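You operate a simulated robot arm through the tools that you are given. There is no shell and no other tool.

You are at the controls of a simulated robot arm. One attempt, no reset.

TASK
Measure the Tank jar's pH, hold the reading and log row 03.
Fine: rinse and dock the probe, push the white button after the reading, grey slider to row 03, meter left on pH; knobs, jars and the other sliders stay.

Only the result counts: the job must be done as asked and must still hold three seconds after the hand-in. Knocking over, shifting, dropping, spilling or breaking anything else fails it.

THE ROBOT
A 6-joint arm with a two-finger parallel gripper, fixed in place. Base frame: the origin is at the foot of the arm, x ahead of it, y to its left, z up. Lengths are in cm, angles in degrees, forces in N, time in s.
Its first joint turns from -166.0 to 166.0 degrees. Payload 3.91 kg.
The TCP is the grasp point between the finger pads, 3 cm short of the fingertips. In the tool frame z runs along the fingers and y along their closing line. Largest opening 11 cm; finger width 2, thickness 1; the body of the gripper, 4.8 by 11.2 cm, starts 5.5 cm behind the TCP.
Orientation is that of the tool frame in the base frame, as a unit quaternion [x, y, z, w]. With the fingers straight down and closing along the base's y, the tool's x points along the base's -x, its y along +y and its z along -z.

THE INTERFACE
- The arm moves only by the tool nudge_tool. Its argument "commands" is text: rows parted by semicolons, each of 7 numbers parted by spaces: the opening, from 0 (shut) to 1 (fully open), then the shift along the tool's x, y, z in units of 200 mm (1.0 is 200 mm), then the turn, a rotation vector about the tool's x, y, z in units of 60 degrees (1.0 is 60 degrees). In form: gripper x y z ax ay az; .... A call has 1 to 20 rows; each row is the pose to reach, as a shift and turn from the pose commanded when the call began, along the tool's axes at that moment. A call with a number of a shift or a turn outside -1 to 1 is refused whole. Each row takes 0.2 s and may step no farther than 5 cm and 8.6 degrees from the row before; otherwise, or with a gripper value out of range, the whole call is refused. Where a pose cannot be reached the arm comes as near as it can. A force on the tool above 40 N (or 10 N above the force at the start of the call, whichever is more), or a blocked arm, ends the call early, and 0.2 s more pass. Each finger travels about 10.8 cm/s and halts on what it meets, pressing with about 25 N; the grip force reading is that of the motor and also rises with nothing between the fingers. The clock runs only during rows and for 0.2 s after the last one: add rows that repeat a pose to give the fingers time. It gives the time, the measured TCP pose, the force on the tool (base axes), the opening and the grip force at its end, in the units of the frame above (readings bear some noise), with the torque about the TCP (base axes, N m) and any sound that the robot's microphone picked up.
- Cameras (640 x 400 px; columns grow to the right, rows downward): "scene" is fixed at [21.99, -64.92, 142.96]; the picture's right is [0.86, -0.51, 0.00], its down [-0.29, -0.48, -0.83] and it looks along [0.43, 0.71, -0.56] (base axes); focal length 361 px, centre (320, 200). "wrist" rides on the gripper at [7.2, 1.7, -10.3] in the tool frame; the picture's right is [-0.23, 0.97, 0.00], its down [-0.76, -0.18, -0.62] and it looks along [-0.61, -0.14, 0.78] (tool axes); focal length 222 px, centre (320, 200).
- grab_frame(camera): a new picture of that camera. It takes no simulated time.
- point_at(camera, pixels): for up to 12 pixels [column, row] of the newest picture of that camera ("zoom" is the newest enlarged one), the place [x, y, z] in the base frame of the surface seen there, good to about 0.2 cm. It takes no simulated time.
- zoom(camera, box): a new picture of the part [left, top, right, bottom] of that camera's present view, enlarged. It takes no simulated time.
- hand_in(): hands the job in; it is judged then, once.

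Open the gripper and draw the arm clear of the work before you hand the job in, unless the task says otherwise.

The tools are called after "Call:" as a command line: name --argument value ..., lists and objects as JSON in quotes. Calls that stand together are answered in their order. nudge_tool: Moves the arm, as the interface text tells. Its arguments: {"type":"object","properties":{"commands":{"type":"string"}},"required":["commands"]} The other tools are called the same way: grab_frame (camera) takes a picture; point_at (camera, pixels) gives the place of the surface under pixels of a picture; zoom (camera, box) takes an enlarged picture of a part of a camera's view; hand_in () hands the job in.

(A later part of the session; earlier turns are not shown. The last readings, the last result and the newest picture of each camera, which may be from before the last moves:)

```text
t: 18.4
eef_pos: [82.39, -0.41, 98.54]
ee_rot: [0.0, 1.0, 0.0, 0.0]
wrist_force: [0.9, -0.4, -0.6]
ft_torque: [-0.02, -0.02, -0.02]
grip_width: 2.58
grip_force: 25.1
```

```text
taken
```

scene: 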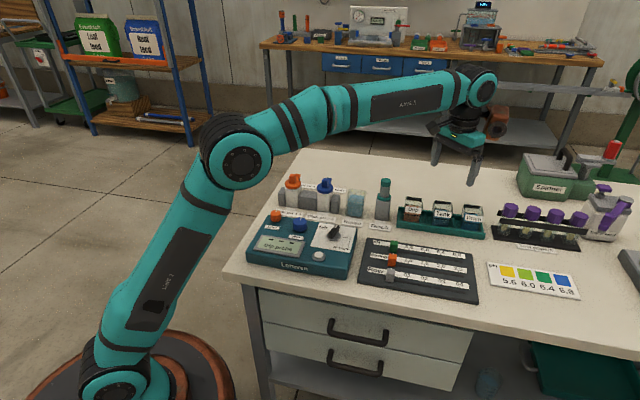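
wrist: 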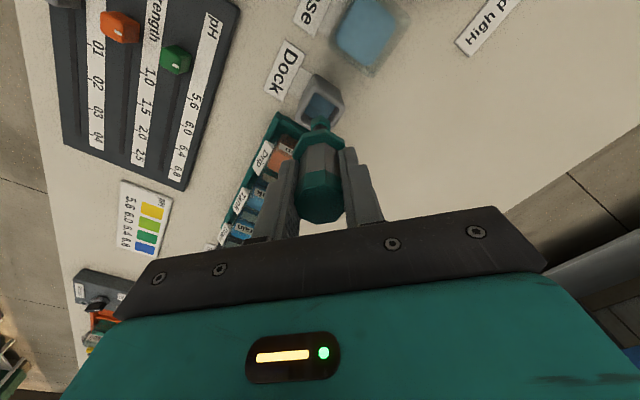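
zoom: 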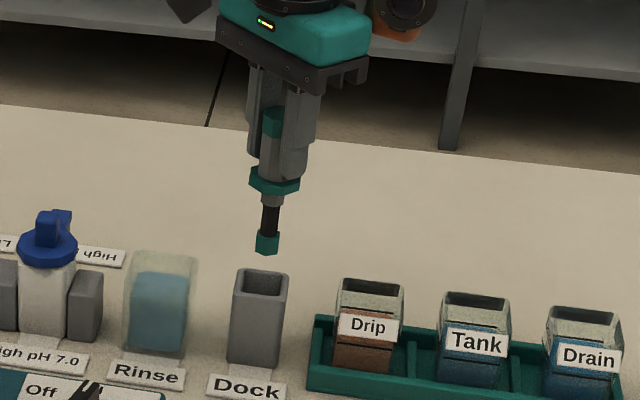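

The probe is out: collar at zoom (273,180), tip at (266,250). I measure the tip height, and the dock cavity.

Call:
point_at --camera "zoom" --pixels '[[266, 252], [258, 247], [275, 248], [266, 233], [268, 215], [270, 200], [272, 190], [262, 275], [240, 272], [285, 278], [237, 290], [280, 293]]'

Call:
zoom --camera "scene" --box '[395, 160, 455, 200]'

```text
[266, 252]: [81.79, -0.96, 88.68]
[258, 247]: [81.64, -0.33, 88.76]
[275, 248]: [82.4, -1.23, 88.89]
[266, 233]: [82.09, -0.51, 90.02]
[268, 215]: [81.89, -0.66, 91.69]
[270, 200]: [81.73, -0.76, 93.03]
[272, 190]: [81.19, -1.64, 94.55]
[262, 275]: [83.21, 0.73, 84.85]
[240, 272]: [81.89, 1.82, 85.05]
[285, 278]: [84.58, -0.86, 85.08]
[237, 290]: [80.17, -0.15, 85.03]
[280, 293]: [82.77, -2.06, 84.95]
```

```text
10.00 times, centred on (425, 180) of scene
```

zoom: 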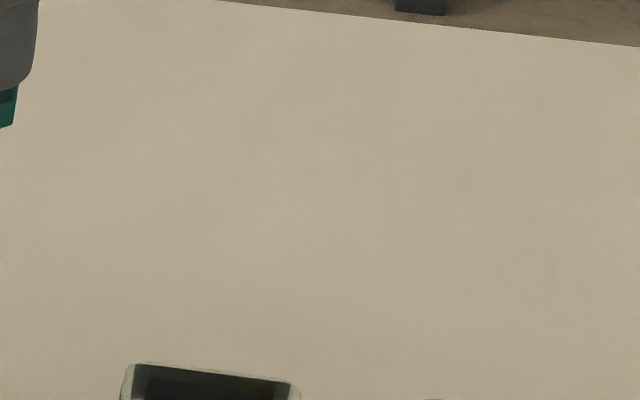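

Tip sits 9.9 cm below the TCP. I rise slightly and carry the probe behind the Drip jar to a point over the Tank centre (94.05,-11.9).

Call:
nudge_tool --commands "0.05 0 0 -0.075 0 0 0; 0.05 -0.157 -0.038 -0.075 0 0 0; 0.05 -0.314 -0.075 -0.075 0 0 0; 0.05 -0.47 -0.1125 -0.075 0 0 0; 0.05 -0.51 -0.27 -0.075 0 0 0; 0.05 -0.55 -0.427 -0.075 0 0 0; 0.05 -0.589 -0.5825 -0.075 0 0 0; 0.05 -0.589 -0.5825 -0.075 0 0 0; 0.05 -0.589 -0.5825 -0.075 0 0 0"

Call:
zoom --camera "scene" --box '[390, 120, 500, 240]'

Call:
grab_frame --camera "wrist"

```text
t: 20.4
eef_pos: [94.21, -11.78, 99.83]
ee_rot: [0.0, 1.0, 0.0, 0.0]
wrist_force: [-0.2, -0.3, 0.0]
ft_torque: [0.03, -0.04, 0.03]
grip_width: 2.59
grip_force: 25.5
```

```text
3.33 times, centred on (445, 180) of scene
```

zoom: 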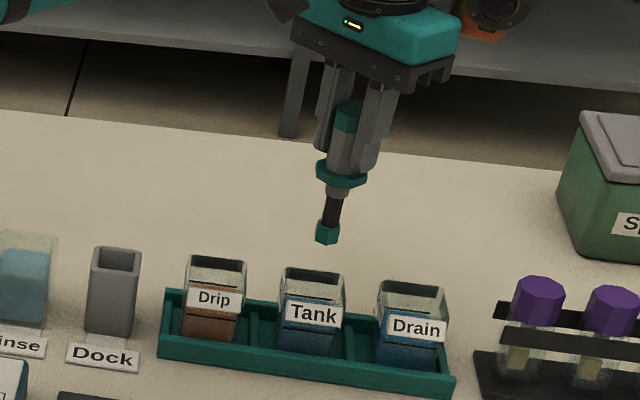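

```text
taken
```

wrist: 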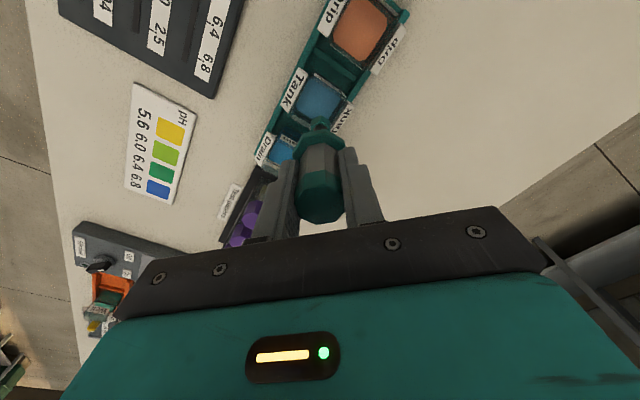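

The probe hangs over the Tank. I check the tip's position at zoom (326,240) against the jar centre.

Call:
point_at --camera "zoom" --pixels '[[326, 238], [318, 236], [334, 237], [326, 243], [332, 210], [283, 268], [343, 278]]'

Call:
zoom --camera "wrist" --box '[280, 60, 360, 160]'

Call:
point_at --camera "zoom" --pixels '[[330, 200], [320, 240]]'

```text
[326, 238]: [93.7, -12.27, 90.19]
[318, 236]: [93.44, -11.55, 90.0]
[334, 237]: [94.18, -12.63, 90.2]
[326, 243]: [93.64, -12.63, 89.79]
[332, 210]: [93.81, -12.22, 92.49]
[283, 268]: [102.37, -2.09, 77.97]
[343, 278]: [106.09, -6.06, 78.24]
```

```text
4.00 times, centred on (320, 110) of wrist
```

zoom: 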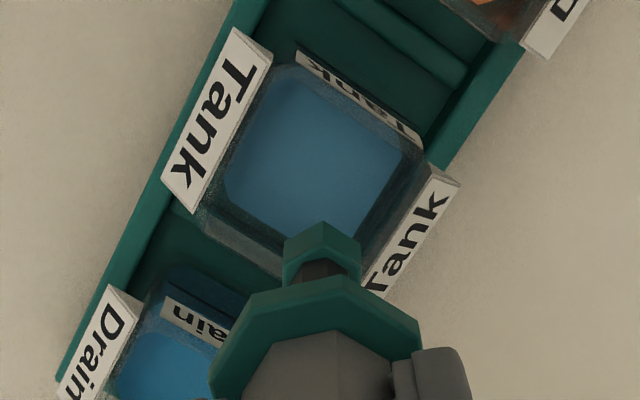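

```text
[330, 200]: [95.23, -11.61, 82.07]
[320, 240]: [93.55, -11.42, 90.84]
```

The tip is centred over the Tank within about 0.2 cm. I lower it to a tip height of about z=80 (2 cm into the liquid).

Call:
nudge_tool --commands "0.05 0 0 0.1 0 0 0; 0.05 0 0 0.2 0 0 0; 0.05 0 0 0.28 0 0 0; 0.05 0 0 0.35 0 0 0; 0.05 0 0 0.41 0 0 0; 0.05 0 0 0.46 0 0 0; 0.05 0 0 0.5 0 0 0; 0.05 0 0 0.5 0 0 0"

Call:
zoom --camera "scene" --box '[390, 140, 500, 240]'

Call:
zoom --camera "scene" --box '[245, 205, 345, 275]'

```text
t: 22.2
eef_pos: [94.0, -11.91, 89.97]
ee_rot: [0.0, 1.0, -0.001, 0.0]
wrist_force: [-0.7, -0.5, -0.8]
ft_torque: [0.0, -0.01, 0.0]
grip_width: 2.58
grip_force: 25.1
```

```text
4.00 times, centred on (445, 190) of scene
```

zoom: 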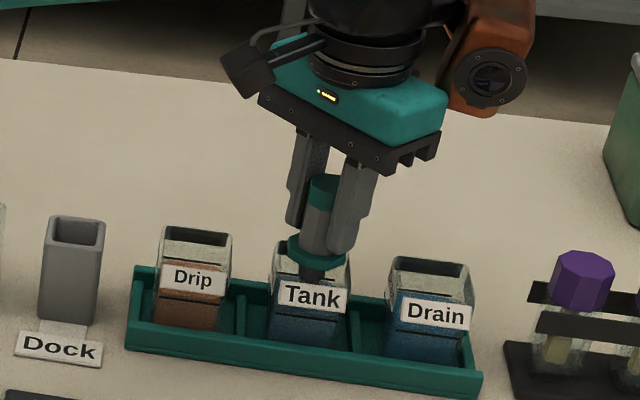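

```text
5.71 times, centred on (295, 240) of scene
```

zoom: 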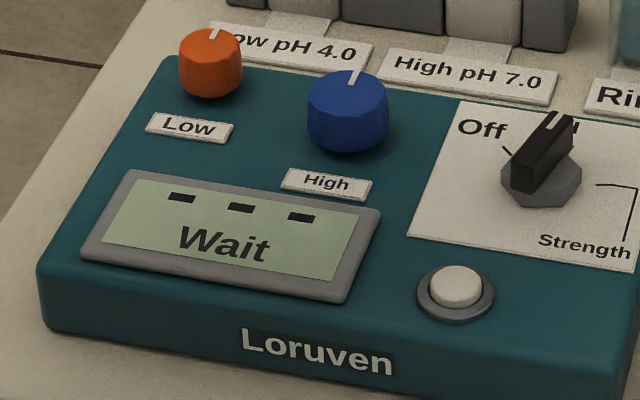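

The probe is in the Tank and the meter shows "Wait". I hold still for some seconds.

Call:
nudge_tool --commands "0.05 0 0 0 0 0 0; 0.05 0 0 0 0 0 0; 0.05 0 0 0 0 0 0; 0.05 0 0 0 0 0 0; 0.05 0 0 0 0 0 0; 0.05 0 0 0 0 0 0; 0.05 0 0 0 0 0 0; 0.05 0 0 0 0 0 0; 0.05 0 0 0 0 0 0; 0.05 0 0 0 0 0 0"

Call:
zoom --camera "scene" --box '[245, 205, 345, 275]'

```text
t: 24.4
eef_pos: [93.99, -11.9, 90.15]
ee_rot: [0.0, 1.0, 0.0, 0.0]
wrist_force: [-0.1, 0.3, -2.2]
ft_torque: [-0.02, 0.0, 0.04]
grip_width: 2.55
grip_force: 24.8
```

```text
5.71 times, centred on (295, 240) of scene
```

zoom: 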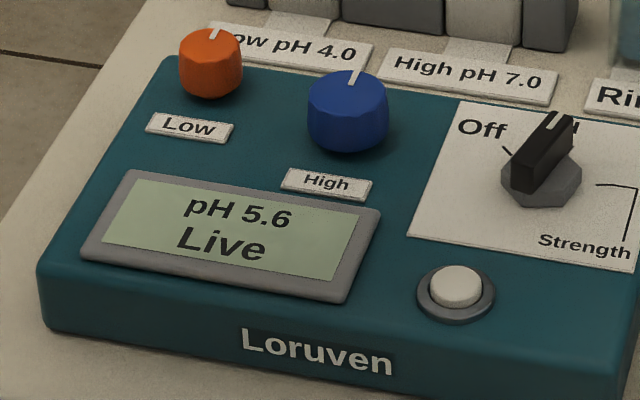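

The meter reads "pH 5.6 Live". I wait a little more, then lift the probe slowly out of the liquid and check whether the display keeps the reading.

Call:
nudge_tool --commands "0.05 0 0 0 0 0 0; 0.05 0 0 0 0 0 0; 0.05 0 0 0 0 0 0; 0.05 0 0 -0.04 0 0 0; 0.05 0 0 -0.09 0 0 0; 0.05 0 0 -0.15 0 0 0; 0.05 0 0 -0.2 0 0 0; 0.05 0 0 -0.2 0 0 0"

Call:
zoom --camera "scene" --box '[245, 205, 345, 275]'

Call:
zoom --camera "scene" --box '[390, 140, 500, 240]'

```text
t: 26.2
eef_pos: [93.9, -11.88, 94.03]
ee_rot: [0.0, 1.0, 0.0, 0.0]
wrist_force: [-0.1, 0.2, -1.4]
ft_torque: [0.02, 0.02, 0.0]
grip_width: 2.57
grip_force: 24.4
```

```text
5.71 times, centred on (295, 240) of scene
```

zoom: 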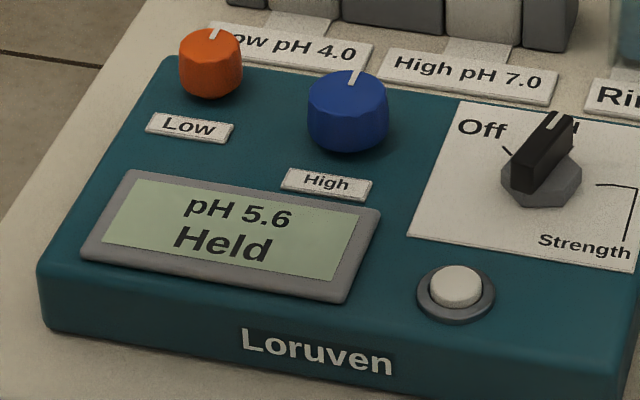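

```text
4.00 times, centred on (445, 190) of scene
```

zoom: 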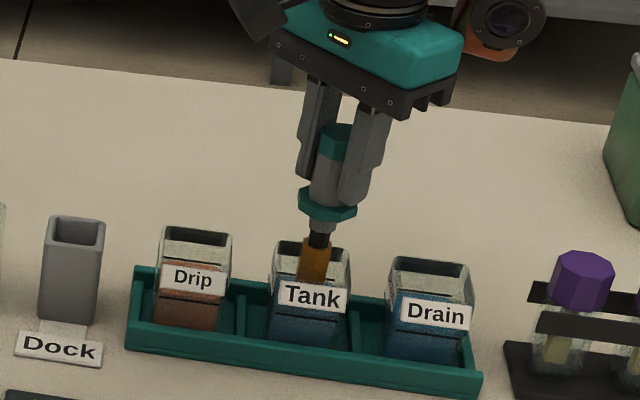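

The display now shows "pH 5.6 Held" and the probe tip is coated orange-brown. Next I rinse it, so I lift clear of the jar and measure the Rinse beaker more exactly.

Call:
nudge_tool --commands "0.05 0 0 -0.05 0 0 0; 0.05 0 0 -0.11 0 0 0; 0.05 0 0 -0.17 0 0 0; 0.05 0 0 -0.24 0 0 0; 0.05 0 0 -0.3 0 0 0; 0.05 0 0 -0.3 0 0 0"

Call:
zoom --camera "scene" --box '[340, 180, 375, 225]'

Call:
point_at --camera "zoom" --pixels '[[320, 150], [240, 130], [400, 140], [230, 170], [370, 190], [300, 110]]'

```text
t: 27.6
eef_pos: [94.15, -12.01, 99.98]
ee_rot: [-0.001, 1.0, 0.0, 0.0]
wrist_force: [0.0, -0.4, -0.4]
ft_torque: [0.01, 0.0, -0.02]
grip_width: 2.56
grip_force: 25.0
```

```text
8.89 times, centred on (358, 202) of scene
```

zoom: 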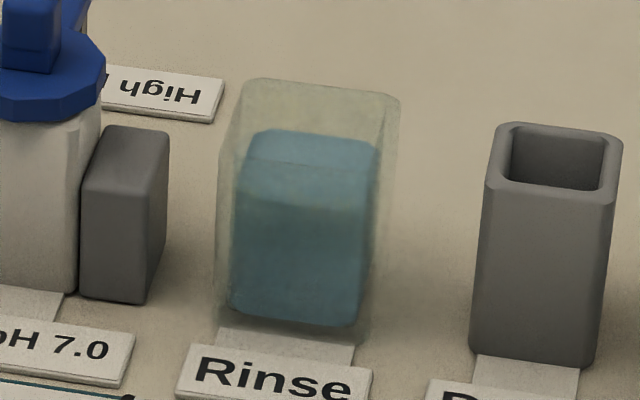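

```text
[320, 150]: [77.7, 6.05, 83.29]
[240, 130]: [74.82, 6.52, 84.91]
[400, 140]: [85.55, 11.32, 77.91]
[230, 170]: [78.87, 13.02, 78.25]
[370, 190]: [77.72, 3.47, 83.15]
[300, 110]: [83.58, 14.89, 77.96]
```

I point at the corners of the rinse liquid and the dock cavity in this view.

Call:
point_at --camera "zoom" --pixels '[[262, 138], [368, 147], [362, 200], [245, 185], [300, 170], [250, 85], [395, 100], [228, 155], [380, 175], [505, 128], [615, 140], [600, 195]]'

Call:
point_at --camera "zoom" --pixels '[[492, 180], [510, 135], [605, 145], [592, 188], [505, 175], [300, 195], [300, 205], [300, 215], [240, 300], [355, 320], [340, 160], [280, 150]]'

```text
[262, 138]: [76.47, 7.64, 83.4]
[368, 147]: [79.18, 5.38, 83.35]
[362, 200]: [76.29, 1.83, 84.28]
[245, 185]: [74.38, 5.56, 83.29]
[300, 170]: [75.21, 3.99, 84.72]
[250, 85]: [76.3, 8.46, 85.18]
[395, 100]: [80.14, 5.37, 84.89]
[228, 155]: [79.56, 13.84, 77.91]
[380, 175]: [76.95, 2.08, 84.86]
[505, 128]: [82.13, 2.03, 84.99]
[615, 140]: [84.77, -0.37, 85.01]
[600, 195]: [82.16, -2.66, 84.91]
```

```text
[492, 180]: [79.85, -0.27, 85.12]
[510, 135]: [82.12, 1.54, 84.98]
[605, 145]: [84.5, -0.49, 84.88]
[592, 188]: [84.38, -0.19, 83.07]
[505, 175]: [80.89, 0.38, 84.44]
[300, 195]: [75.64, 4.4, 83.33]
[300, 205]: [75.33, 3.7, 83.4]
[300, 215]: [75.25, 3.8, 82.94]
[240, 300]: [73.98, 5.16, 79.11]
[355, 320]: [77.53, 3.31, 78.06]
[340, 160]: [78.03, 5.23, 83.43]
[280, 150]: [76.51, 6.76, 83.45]
```

Rinse centre comes out at about (76.57,5.25), dock at (82.25,-0.3). I carry the probe behind the jars and dock to above the Rinse beaker.

Call:
nudge_tool --commands "0.05 0.0175 0.173 0 0 0 0; 0.05 0.035 0.347 0 0 0 0; 0.05 0.0525 0.52 0 0 0 0; 0.05 0.2168 0.5875 0 0 0 0; 0.05 0.3811 0.655 0 0 0 0; 0.05 0.5454 0.7225 0 0 0 0; 0.05 0.7097 0.79 0 0 0 0; 0.05 0.874 0.8575 0 0 0 0; 0.05 0.874 0.8575 0 0 0 0; 0.05 0.874 0.8575 0 0 0 0"

Call:
zoom --camera "scene" --box '[305, 110, 425, 230]'

Call:
grab_frame --camera "wrist"

Call:
point_at --camera "zoom" --pixels '[[320, 200]]'

```text
t: 29.8
eef_pos: [76.57, 5.33, 99.99]
ee_rot: [0.0, 1.0, 0.0, 0.001]
wrist_force: [-0.3, -0.4, -1.1]
ft_torque: [-0.01, 0.0, -0.02]
grip_width: 2.56
grip_force: 25.0
```

```text
3.33 times, centred on (365, 170) of scene
```

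zoom: 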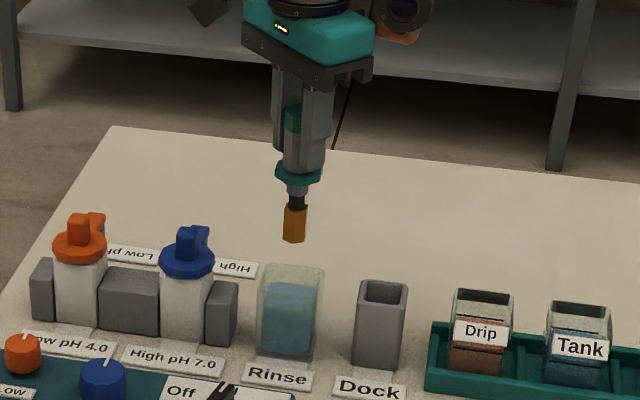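

```text
taken
```

wrist: 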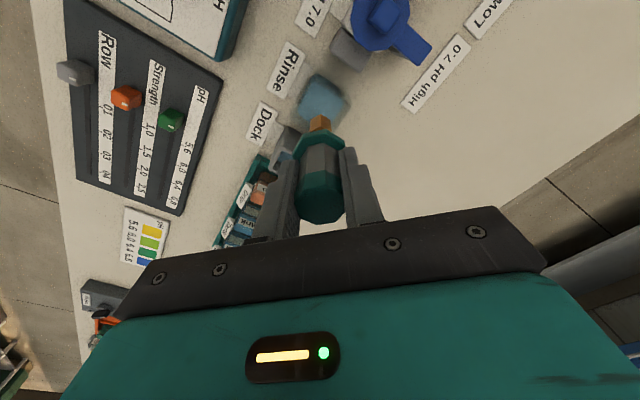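

```text
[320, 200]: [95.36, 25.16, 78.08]
```

The coated tip hangs above the Rinse beaker. I lower it so the tip is about 3 cm under the rinse water and hold for two seconds.

Call:
nudge_tool --commands "0.05 0 0 0.09 0 0 0; 0.05 0 0 0.17 0 0 0; 0.05 0 0 0.25 0 0 0; 0.05 0 0 0.32 0 0 0; 0.05 0 0 0.38 0 0 0; 0.05 0 0 0.44 0 0 0; 0.05 0 0 0.495 0 0 0; 0.05 0 0 0.495 0 0 0; 0.05 0 0 0.495 0 0 0; 0.05 0 0 0.495 0 0 0; 0.05 0 0 0.495 0 0 0; 0.05 0 0 0.495 0 0 0; 0.05 0 0 0.495 0 0 0; 0.05 0 0 0.495 0 0 0; 0.05 0 0 0.495 0 0 0; 0.05 0 0 0.495 0 0 0; 0.05 0 0 0.495 0 0 0; 0.05 0 0 0.495 0 0 0"

Call:
zoom --camera "scene" --box '[305, 130, 425, 230]'

Call:
zoom --camera "scene" --box '[245, 205, 345, 275]'

```text
t: 33.6
eef_pos: [76.64, 5.19, 90.07]
ee_rot: [0.0, 1.0, 0.0, 0.001]
wrist_force: [-0.5, -0.2, -1.4]
ft_torque: [0.03, 0.03, 0.02]
grip_width: 2.56
grip_force: 25.2
```

```text
4.00 times, centred on (365, 180) of scene
```

zoom: 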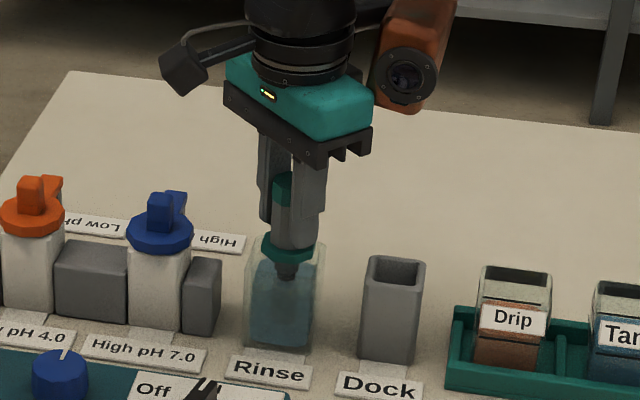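

```text
5.71 times, centred on (295, 240) of scene
```

zoom: 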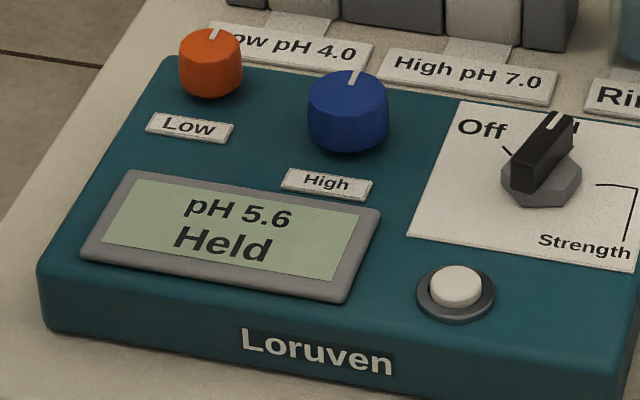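

The display still holds "pH 5.6 Held" while rinsing. I lift the probe out slowly and check the tip is clean.

Call:
nudge_tool --commands "0.05 0 0 -0.05 0 0 0; 0.05 0 0 -0.1 0 0 0; 0.05 0 0 -0.15 0 0 0; 0.05 0 0 -0.21 0 0 0; 0.05 0 0 -0.28 0 0 0; 0.05 0 0 -0.36 0 0 0; 0.05 0 0 -0.45 0 0 0; 0.05 0 0 -0.495 0 0 0; 0.05 0 0 -0.495 0 0 0"

Call:
zoom --camera "scene" --box '[305, 110, 425, 230]'

Call:
zoom --camera "scene" --box '[245, 205, 345, 275]'

```text
t: 35.6
eef_pos: [76.63, 5.35, 100.0]
ee_rot: [0.0, 1.0, 0.0, 0.001]
wrist_force: [0.7, -0.7, -1.3]
ft_torque: [-0.01, -0.02, -0.03]
grip_width: 2.56
grip_force: 25.4
```

```text
3.33 times, centred on (365, 170) of scene
```

zoom: 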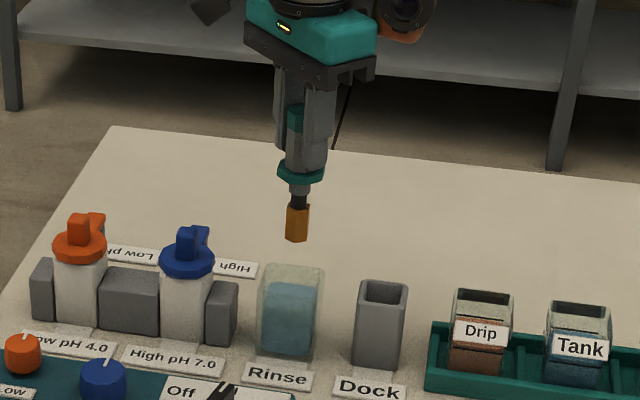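

```text
5.71 times, centred on (295, 240) of scene
```

zoom: 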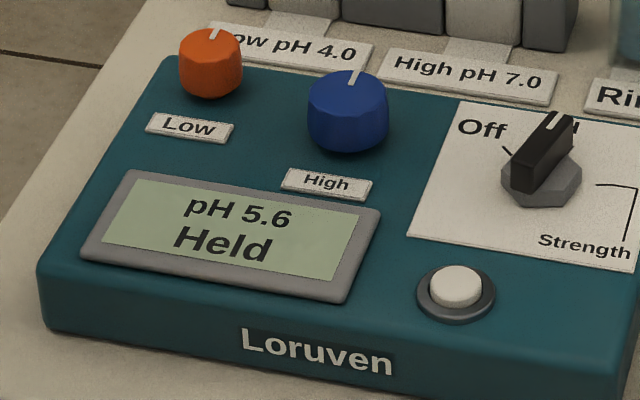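

The tip at zoom (297,222) still looks orange-brown, so it was not rinsed yet. I zoom in to look at it closely before trying again.

Call:
zoom --camera "scene" --box '[380, 155, 410, 190]'

Call:
zoom --camera "scene" --box '[340, 150, 380, 225]'

Call:
point_at --camera "zoom" --pixels '[[320, 200], [320, 120], [320, 160]]'

```text
11.43 times, centred on (395, 172) of scene
```

zoom: 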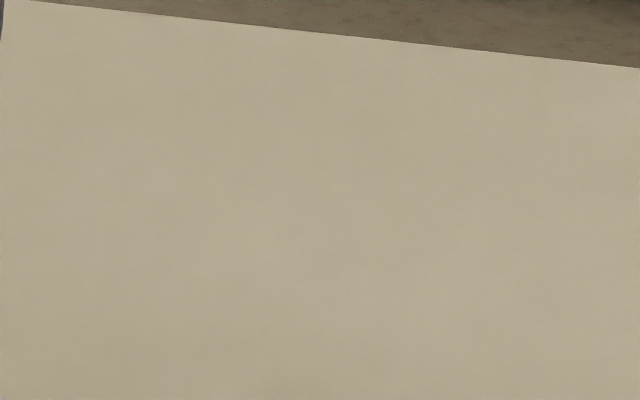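

```text
5.33 times, centred on (360, 188) of scene
```

zoom: 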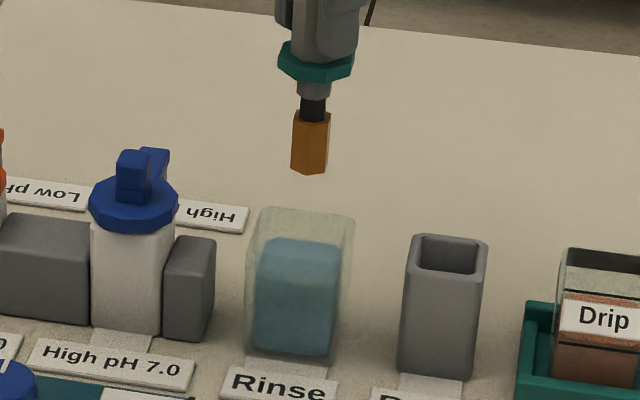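

```text
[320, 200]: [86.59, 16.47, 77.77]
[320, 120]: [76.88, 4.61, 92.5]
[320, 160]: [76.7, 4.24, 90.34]
```

The coating is still there, so I dip again and swirl gently (±0.6 cm) with small up-and-down strokes.

Call:
nudge_tool --commands "0.05 0 0 0.1 0 0 0; 0.05 0 0 0.2 0 0 0; 0.05 0 0 0.3 0 0 0; 0.05 0 0 0.38 0 0 0; 0.05 0 0 0.45 0 0 0; 0.05 0 0 0.5 0 0 0; 0.05 0.03 0 0.5 0 0 0; 0.05 0 0.03 0.5 0 0 0; 0.05 -0.03 0 0.5 0 0 0; 0.05 0 -0.03 0.5 0 0 0; 0.05 0.03 0 0.5 0 0 0; 0.05 0 0.03 0.5 0 0 0; 0.05 -0.03 0 0.5 0 0 0; 0.05 0 -0.03 0.5 0 0 0; 0.05 0 0 0.45 0 0 0; 0.05 0 0 0.4 0 0 0; 0.05 0 0 0.45 0 0 0; 0.05 0 0 0.5 0 0 0; 0.05 0 0 0.5 0 0 0; 0.05 0 0 0.5 0 0 0"

Call:
zoom --camera "scene" --box '[340, 165, 390, 220]'

```text
t: 39.8
eef_pos: [76.64, 5.2, 89.97]
ee_rot: [-0.001, 1.0, 0.0, 0.0]
wrist_force: [0.3, 0.8, -1.4]
ft_torque: [0.02, -0.04, 0.0]
grip_width: 2.58
grip_force: 24.6
```

```text
7.27 times, centred on (365, 192) of scene
```

zoom: 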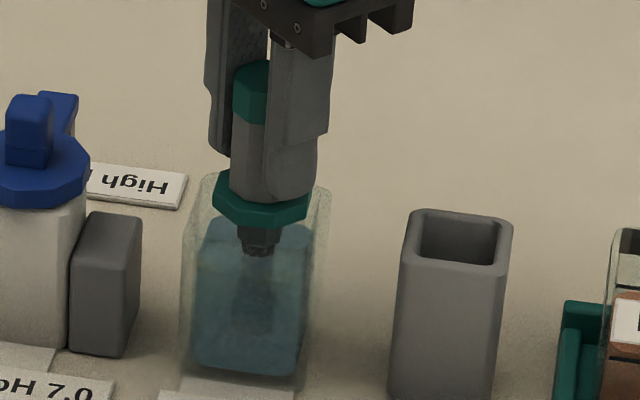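

The submerged tip now looks dark rather than orange, around zoom (260,300). I swirl a bit longer and then lift out to check.

Call:
nudge_tool --commands "0.05 0.03 0 0 0 0 0; 0.05 0 0.03 0 0 0 0; 0.05 -0.03 0 0 0 0 0; 0.05 0 -0.03 0 0 0 0; 0.05 0 0 0 0 0 0; 0.05 0 0 0 0 0 0; 0.05 0 0 0 0 0 0; 0.05 0 0 0 0 0 0; 0.05 0 0 -0.06 0 0 0; 0.05 0 0 -0.12 0 0 0; 0.05 0 0 -0.19 0 0 0; 0.05 0 0 -0.27 0 0 0; 0.05 0 0 -0.36 0 0 0; 0.05 0 0 -0.45 0 0 0; 0.05 0 0 -0.5 0 0 0; 0.05 0 0 -0.5 0 0 0"

Call:
zoom --camera "scene" --box '[340, 150, 380, 225]'

Call:
zoom --camera "scene" --box '[245, 205, 345, 275]'

```text
t: 43.2
eef_pos: [76.66, 5.25, 100.17]
ee_rot: [0.0, 1.0, -0.001, -0.001]
wrist_force: [-0.4, 1.2, -0.9]
ft_torque: [0.0, -0.02, 0.03]
grip_width: 2.56
grip_force: 24.6
```

```text
5.33 times, centred on (360, 188) of scene
```

zoom: 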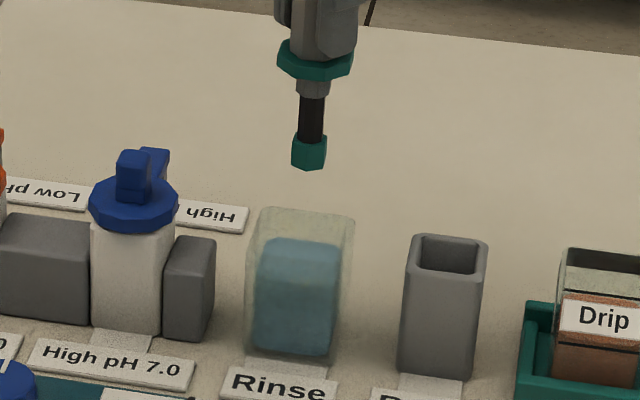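

```text
5.71 times, centred on (295, 240) of scene
```

zoom: 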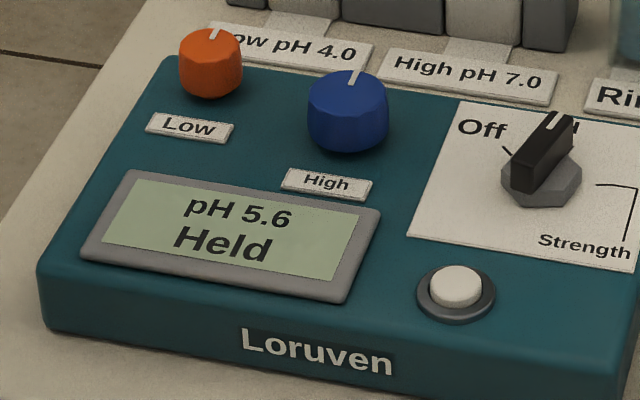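

The tip is clean (teal again) and the display still reads "pH 5.6 Held". I move over the dock to the exact spot where the probe was lifted from.

Call:
nudge_tool --commands "0.05 -0.095 -0.092 0 0 0 0; 0.05 -0.19 -0.183 0 0 0 0; 0.05 -0.285 -0.275 0 0 0 0; 0.05 -0.285 -0.275 0.08 0 0 0; 0.05 -0.285 -0.275 0.16 0 0 0; 0.05 -0.285 -0.275 0.16 0 0 0; 0.05 -0.285 -0.275 0.16 0 0 0"

Call:
zoom --camera "scene" --box '[360, 150, 410, 225]'

Call:
zoom --camera "wrist" --box '[270, 60, 370, 160]'

```text
t: 44.8
eef_pos: [82.19, -0.32, 96.83]
ee_rot: [-0.001, 1.0, 0.0, -0.001]
wrist_force: [-0.1, -0.1, -0.7]
ft_torque: [0.02, -0.02, 0.01]
grip_width: 2.56
grip_force: 24.8
```

```text
5.33 times, centred on (385, 188) of scene
```

zoom: 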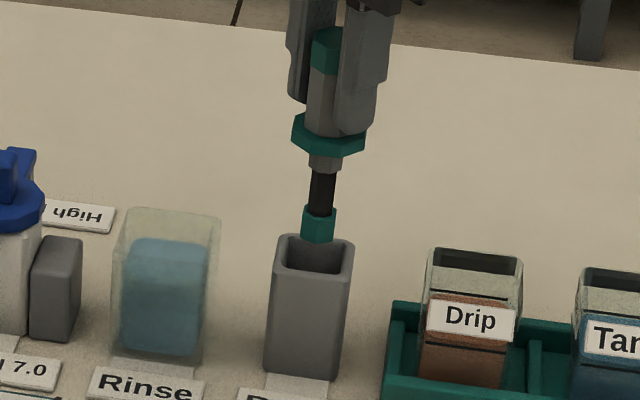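

```text
4.00 times, centred on (320, 110) of wrist
```

zoom: 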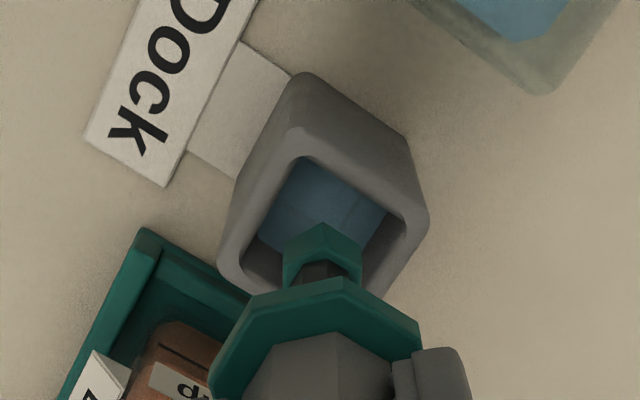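

The tip is centred over the dock cavity. I lower it slowly to its seat (TCP z≈89.55).

Call:
nudge_tool --commands "0.05 0 0 0.05 0 0 0; 0.05 0 0 0.1 0 0 0; 0.05 0 0 0.16 0 0 0; 0.05 0 0 0.22 0 0 0; 0.05 0 0 0.28 0 0 0; 0.05 0 0 0.32 0 0 0; 0.05 0 0 0.345 0 0 0; 0.05 0 0 0.36 0 0 0; 0.05 0 0 0.36 0 0 0"

Call:
zoom --camera "scene" --box '[360, 160, 410, 225]'

```text
t: 46.8
eef_pos: [82.2, -0.3, 89.78]
ee_rot: [0.0, 1.0, -0.001, -0.001]
wrist_force: [-0.2, -0.7, -1.4]
ft_torque: [0.01, 0.0, -0.02]
grip_width: 2.57
grip_force: 25.2
```

```text
6.15 times, centred on (385, 192) of scene
```

zoom: 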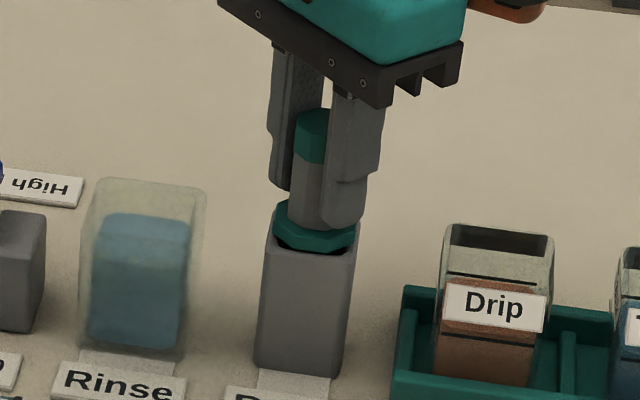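

Almost seated with no contact force yet. I lower another 0.2 cm.

Call:
nudge_tool --commands "0.05 0 0 0.005 0 0 0; 0.05 0 0 0.008 0 0 0; 0.05 0 0 0.01 0 0 0; 0.05 0 0 0.01 0 0 0"

Call:
zoom --camera "scene" --box '[360, 160, 410, 225]'

```text
t: 47.8
eef_pos: [82.25, -0.33, 89.44]
ee_rot: [0.0, 1.0, -0.001, 0.001]
wrist_force: [1.4, -1.1, 9.8]
ft_torque: [-0.04, 0.04, 0.0]
grip_width: 2.58
grip_force: 25.0
```

```text
6.15 times, centred on (385, 192) of scene
```

zoom: 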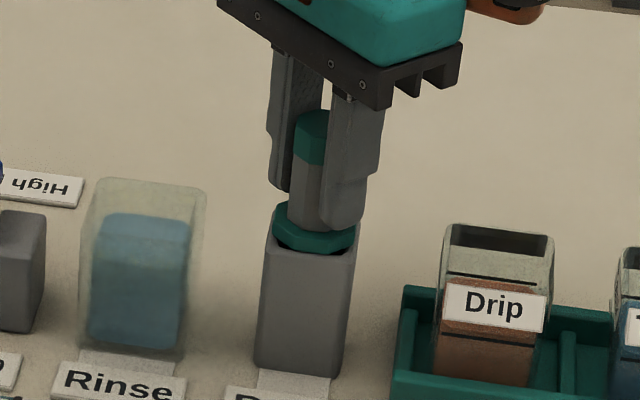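

The force of +9.8 N in z shows the collar is resting on the dock. I open the fingers gradually to 5.5 cm.

Call:
nudge_tool --commands "0.25 0 0 -0.004 0 0 0; 0.35 0 0 -0.004 0 0 0; 0.5 0 0 -0.004 0 0 0; 0.5 0 0 -0.004 0 0 0; 0.5 0 0 -0.1 0 0 0; 0.5 0 0 -0.25 0 0 0; 0.5 0 0 -0.42 0 0 0; 0.5 0 0 -0.5 0 0 0; 0.5 0 0 -0.5 0 0 0"

Call:
zoom --camera "scene" --box '[340, 140, 420, 230]'

Call:
zoom --camera "scene" --box '[245, 205, 345, 275]'

Call:
grab_frame --camera "wrist"

```text
t: 49.8
eef_pos: [82.48, -0.27, 99.5]
ee_rot: [-0.001, 1.0, 0.0, 0.0]
wrist_force: [-0.8, -0.5, 0.8]
ft_torque: [-0.01, -0.01, -0.03]
grip_width: 5.51
grip_force: 0.1
```

```text
4.44 times, centred on (380, 185) of scene
```

zoom: 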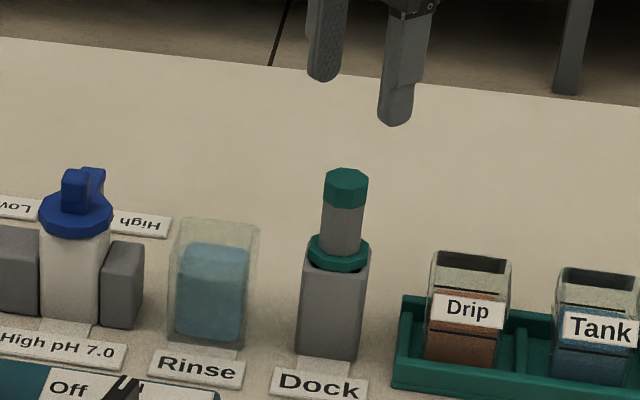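

```text
5.71 times, centred on (295, 240) of scene
```

zoom: 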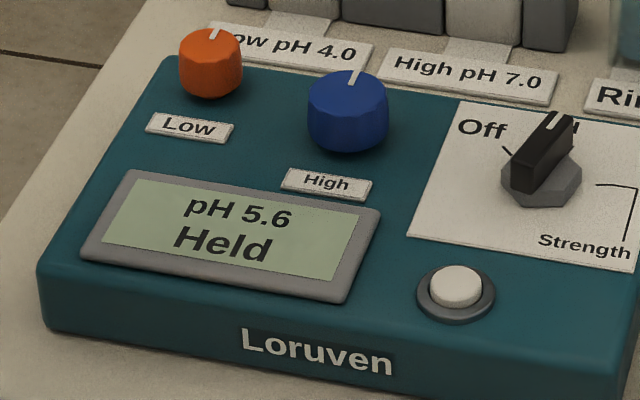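

```text
taken
```

wrist: 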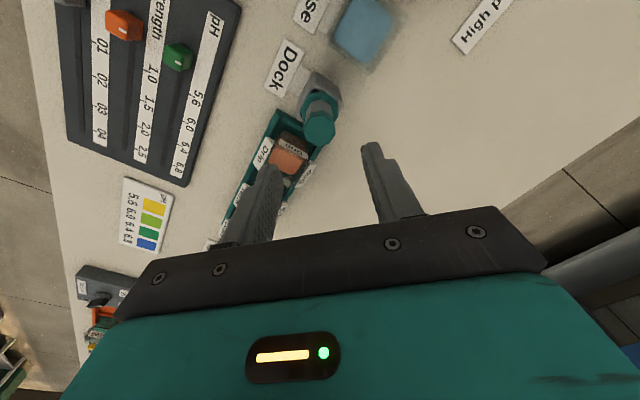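

The probe stands upright in the dock. Next is the white button; I measure its centre in an enlarged view.

Call:
zoom --camera "scene" --box '[305, 243, 335, 265]'

Call:
point_at --camera "zoom" --pixels '[[320, 200]]'

```text
16.00 times, centred on (320, 254) of scene
```

zoom: 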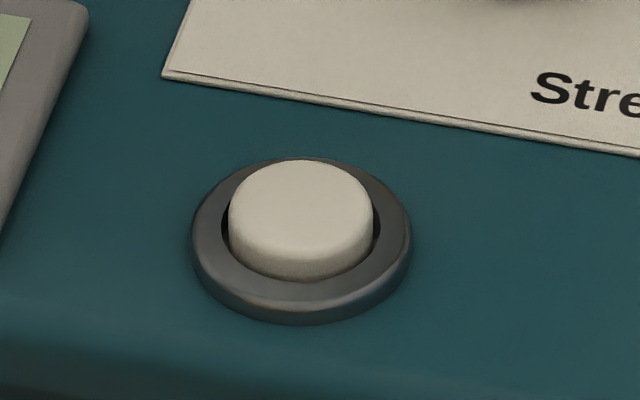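

```text
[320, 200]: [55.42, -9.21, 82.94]
```

Call:
point_at --camera "zoom" --pixels '[[300, 168], [240, 200], [362, 205], [300, 240], [300, 205], [205, 240], [400, 245], [300, 300], [300, 162], [130, 180], [480, 220], [300, 350]]'

```text
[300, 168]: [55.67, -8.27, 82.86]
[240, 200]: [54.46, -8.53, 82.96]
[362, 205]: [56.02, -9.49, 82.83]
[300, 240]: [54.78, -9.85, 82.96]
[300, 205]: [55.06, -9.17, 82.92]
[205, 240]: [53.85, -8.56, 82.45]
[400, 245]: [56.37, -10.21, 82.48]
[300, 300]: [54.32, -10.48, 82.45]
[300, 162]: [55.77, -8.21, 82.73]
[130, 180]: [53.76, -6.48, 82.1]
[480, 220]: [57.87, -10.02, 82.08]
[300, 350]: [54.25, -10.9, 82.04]
```

Button centre ≈(55.2,-9.05), top z≈82.9, ring top 82.45. I move toward it at height while shutting the fingers.

Call:
nudge_tool --commands "0.4 0.2 -0.065 0 0 0 0; 0.2 0.4 -0.13 0 0 0 0; 0.1 0.6 -0.195 0 0 0 0; 0 0.8 -0.26 0 0 0 0; 0 1 -0.325 0 0 0 0; 0 1 -0.325 0 0 0 0"

Call:
nudge_tool --commands "0 0.177 -0.058 0 0 0 0; 0 0.3535 -0.115 0 0 0 0; 0 0.3535 -0.115 0.2 0 0 0; 0 0.3535 -0.115 0.4 0 0 0; 0 0.3535 -0.115 0.52 0 0 0; 0 0.3535 -0.115 0.6 0 0 0; 0 0.3535 -0.115 0.6 0 0 0"

Call:
zoom --camera "scene" --box '[285, 205, 355, 275]'

Call:
grab_frame --camera "wrist"

```text
t: 51.2
eef_pos: [62.27, -6.66, 99.44]
ee_rot: [0.0, 1.0, 0.0, 0.0]
wrist_force: [0.4, -0.5, 0.5]
ft_torque: [0.0, 0.01, -0.02]
grip_width: 0.02
grip_force: 24.9
```

```text
t: 52.8
eef_pos: [55.43, -8.96, 87.52]
ee_rot: [0.0, 1.0, 0.0, 0.0]
wrist_force: [-0.4, 0.3, 0.3]
ft_torque: [-0.02, -0.03, 0.01]
grip_width: 0.01
grip_force: 25.1
```

```text
5.71 times, centred on (320, 240) of scene
```

zoom: 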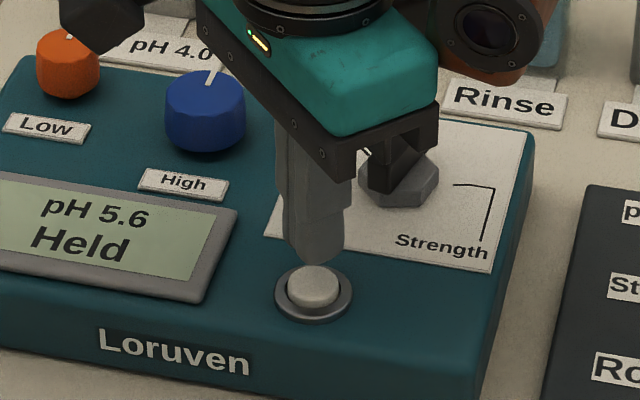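

```text
taken
```

wrist: 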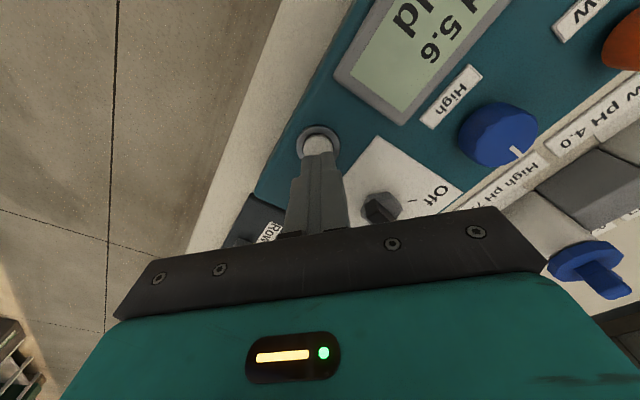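

The closed fingertips hang 1.5 cm over the button. I press down in small steps to about 0.4 cm of travel.

Call:
nudge_tool --commands "0 0 0 0.05 0 0 0; 0 0 0 0.07 0 0 0; 0 0 0 0.078 0 0 0; 0 0 0 0.083 0 0 0; 0 0 0 0.088 0 0 0; 0 0 0 0.092 0 0 0"

Call:
zoom --camera "scene" --box '[260, 215, 340, 275]'

```text
t: 54.2
eef_pos: [55.18, -8.98, 85.58]
ee_rot: [0.001, 1.0, 0.0, 0.0]
wrist_force: [-0.4, 1.8, 3.7]
ft_torque: [0.0, -0.06, -0.02]
grip_width: 0.0
grip_force: 25.1
heard: click
```

```text
6.67 times, centred on (300, 245) of scene
```

zoom: 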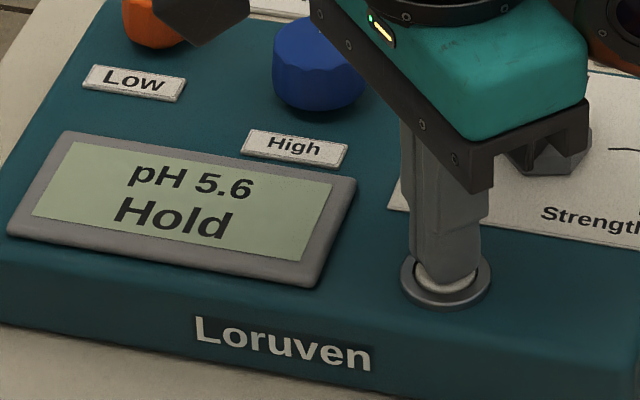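

A click was heard and the display reads "pH 5.6 Hold". I lift off the button and check the display stays.

Call:
nudge_tool --commands "0 0 0 -0.03 0 0 0; 0 0 0 -0.1 0 0 0; 0 0 0 -0.3 0 0 0; 0 0 0 -0.5 0 0 0; 0 0 0 -0.5 0 0 0"

Call:
zoom --camera "scene" --box '[245, 205, 345, 275]'

Call:
grab_frame --camera "scene"

```text
t: 55.4
eef_pos: [55.22, -9.09, 95.67]
ee_rot: [0.0, 1.0, 0.0, 0.0]
wrist_force: [-0.1, 0.1, -0.4]
ft_torque: [0.01, 0.01, -0.01]
grip_width: 0.0
grip_force: 25.6
```

```text
5.71 times, centred on (295, 240) of scene
```

zoom: 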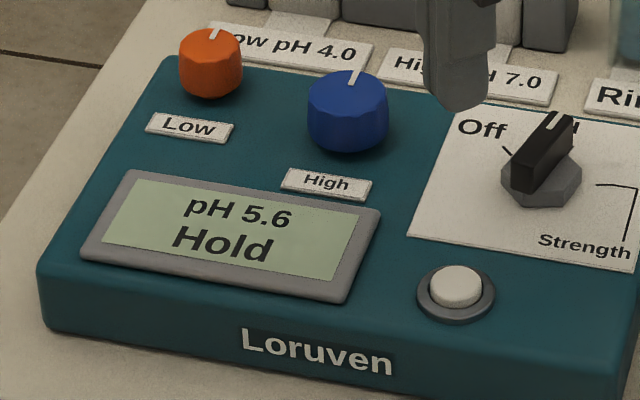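

```text
taken
```

scene: 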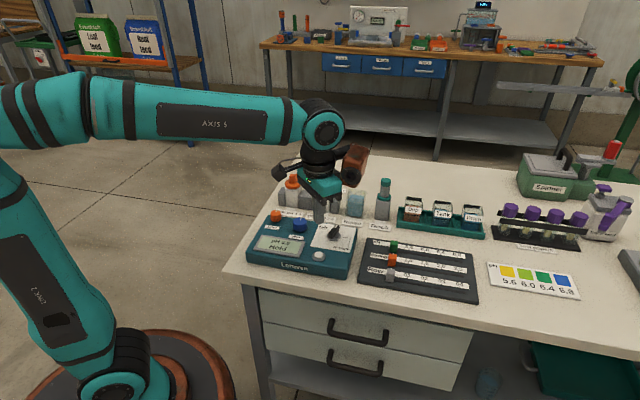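

The reading is on hold. Now the grey slider; I enlarge it to measure its block exactly.

Call:
zoom --camera "scene" --box '[378, 260, 402, 285]'

Call:
point_at --camera "zoom" --pixels '[[320, 200]]'

```text
16.00 times, centred on (390, 272) of scene
```

zoom: 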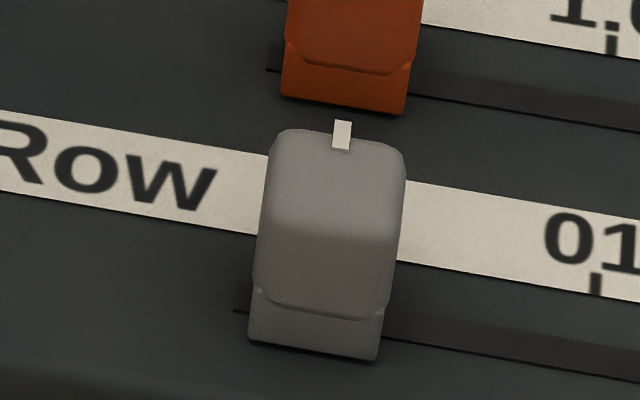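

```text
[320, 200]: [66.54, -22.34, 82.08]
```

Call:
point_at --camera "zoom" --pixels '[[285, 140], [395, 155], [275, 205], [395, 220], [342, 125], [342, 147], [270, 260], [385, 275], [262, 320], [370, 335], [330, 170], [330, 215]]'

Call:
point_at --camera "zoom" --pixels '[[600, 285], [595, 275], [450, 330], [450, 345], [240, 315], [600, 375], [330, 240], [330, 280], [300, 110], [500, 260]]'

```text
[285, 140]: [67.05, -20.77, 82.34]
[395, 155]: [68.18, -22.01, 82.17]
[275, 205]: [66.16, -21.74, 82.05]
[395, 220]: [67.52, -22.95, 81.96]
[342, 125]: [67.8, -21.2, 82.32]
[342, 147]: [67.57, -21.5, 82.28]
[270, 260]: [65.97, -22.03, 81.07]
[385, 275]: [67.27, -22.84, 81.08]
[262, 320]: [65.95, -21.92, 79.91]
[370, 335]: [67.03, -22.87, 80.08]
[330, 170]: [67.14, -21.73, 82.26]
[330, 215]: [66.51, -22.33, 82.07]
```

```text
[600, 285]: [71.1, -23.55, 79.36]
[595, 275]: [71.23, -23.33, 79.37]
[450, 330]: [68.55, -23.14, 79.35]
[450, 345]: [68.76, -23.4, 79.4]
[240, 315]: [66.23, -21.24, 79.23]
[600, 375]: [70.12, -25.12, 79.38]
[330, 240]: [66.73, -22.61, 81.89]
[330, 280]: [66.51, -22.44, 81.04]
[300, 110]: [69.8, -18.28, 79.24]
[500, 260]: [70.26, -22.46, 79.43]
```

Slider block: centre about (67.14,-21.96), 2 cm wide along the groove, top z 82.3; tick 03 is 11.95 cm further along (0.707,-0.707). I move above it, turning the tool 45° so the fingers close along the groove.

Call:
nudge_tool --commands "0.1 -0.0995 -0.1076 0 0 0 -0.125; 0.2 -0.199 -0.2152 0 0 0 -0.25; 0.3 -0.2985 -0.3228 0 0 0 -0.375; 0.4 -0.398 -0.4303 0 0 0 -0.5; 0.4 -0.4975 -0.538 0 0 0 -0.625; 0.4 -0.597 -0.6455 0 0 0 -0.75; 0.4 -0.597 -0.6455 0 0 0 -0.75; 0.4 -0.597 -0.6455 0 0 0 -0.75"

Call:
grab_frame --camera "wrist"

Call:
zoom --camera "scene" --box '[345, 190, 465, 300]'

```text
t: 57.2
eef_pos: [67.12, -22.12, 95.88]
ee_rot: [-0.383, 0.924, 0.0, 0.001]
wrist_force: [-0.2, 0.2, -0.2]
ft_torque: [-0.03, 0.0, 0.0]
grip_width: 4.41
grip_force: 0.1
```

```text
taken
```

wrist: 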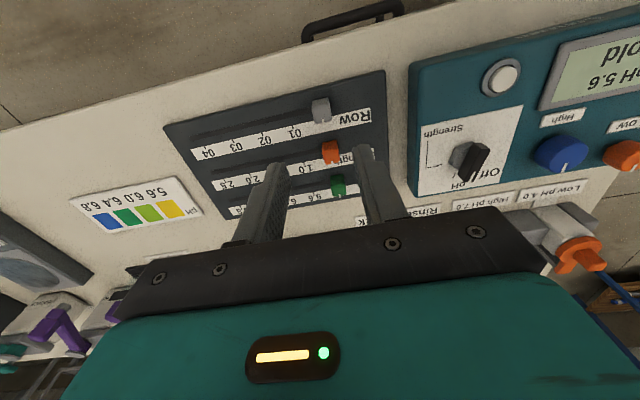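

```text
3.64 times, centred on (405, 245) of scene
```

zoom: 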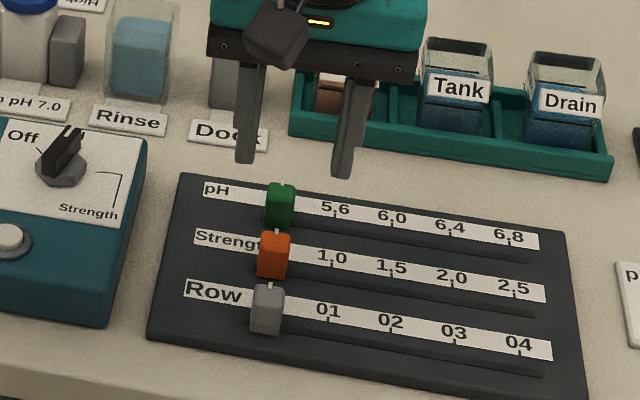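

The grey slider at wrist (321,110) is right below the TCP. I lower so the fingers straddle it (fingertips ≈ z 80.3).

Call:
nudge_tool --commands "0.4 0 0 0.18 0 0 0; 0.4 0 0 0.34 0 0 0; 0.4 0 0 0.46 0 0 0; 0.4 0 0 0.55 0 0 0; 0.4 0 0 0.61 0 0 0; 0.4 0 0 0.61 0 0 0"

Call:
zoom --camera "scene" --box '[355, 220, 435, 295]'

Call:
grab_frame --camera "wrist"

```text
t: 58.6
eef_pos: [67.14, -22.11, 83.48]
ee_rot: [-0.382, 0.924, 0.0, 0.0]
wrist_force: [-0.1, 0.0, -0.1]
ft_torque: [0.01, 0.01, 0.0]
grip_width: 4.42
grip_force: 0.0
```

```text
5.33 times, centred on (395, 258) of scene
```

zoom: 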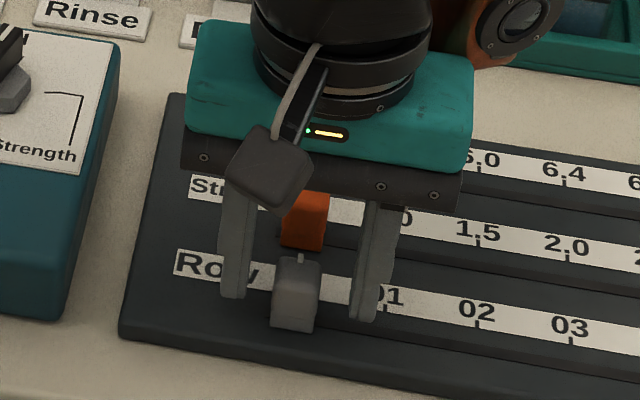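

```text
taken
```

wrist: 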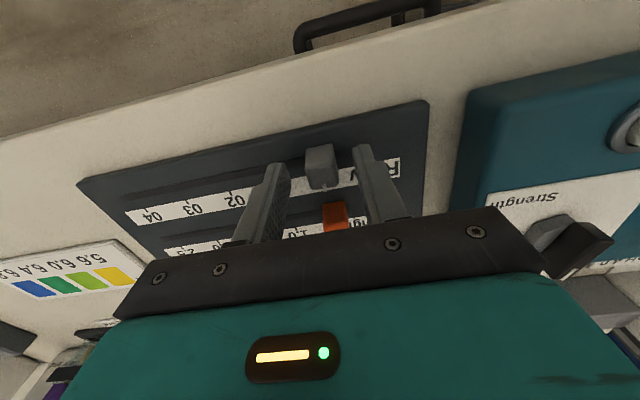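

The fingers straddle the grey slider and clear the orange one. I close on it.

Call:
nudge_tool --commands "0.25 0 0 0 0 0 0; 0.1 0 0 0 0 0 0; 0.1 0 0 0 0 0 0"

Call:
zoom --camera "scene" --box '[355, 220, 435, 295]'

```text
t: 59.4
eef_pos: [67.19, -22.06, 83.37]
ee_rot: [-0.383, 0.924, 0.0, 0.0]
wrist_force: [-2.2, -0.1, -1.2]
ft_torque: [0.02, 0.02, 0.01]
grip_width: 1.94
grip_force: 44.5
```

```text
5.33 times, centred on (395, 258) of scene
```

zoom: 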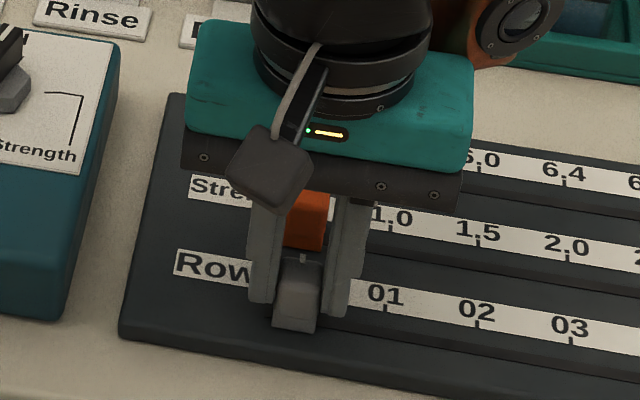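

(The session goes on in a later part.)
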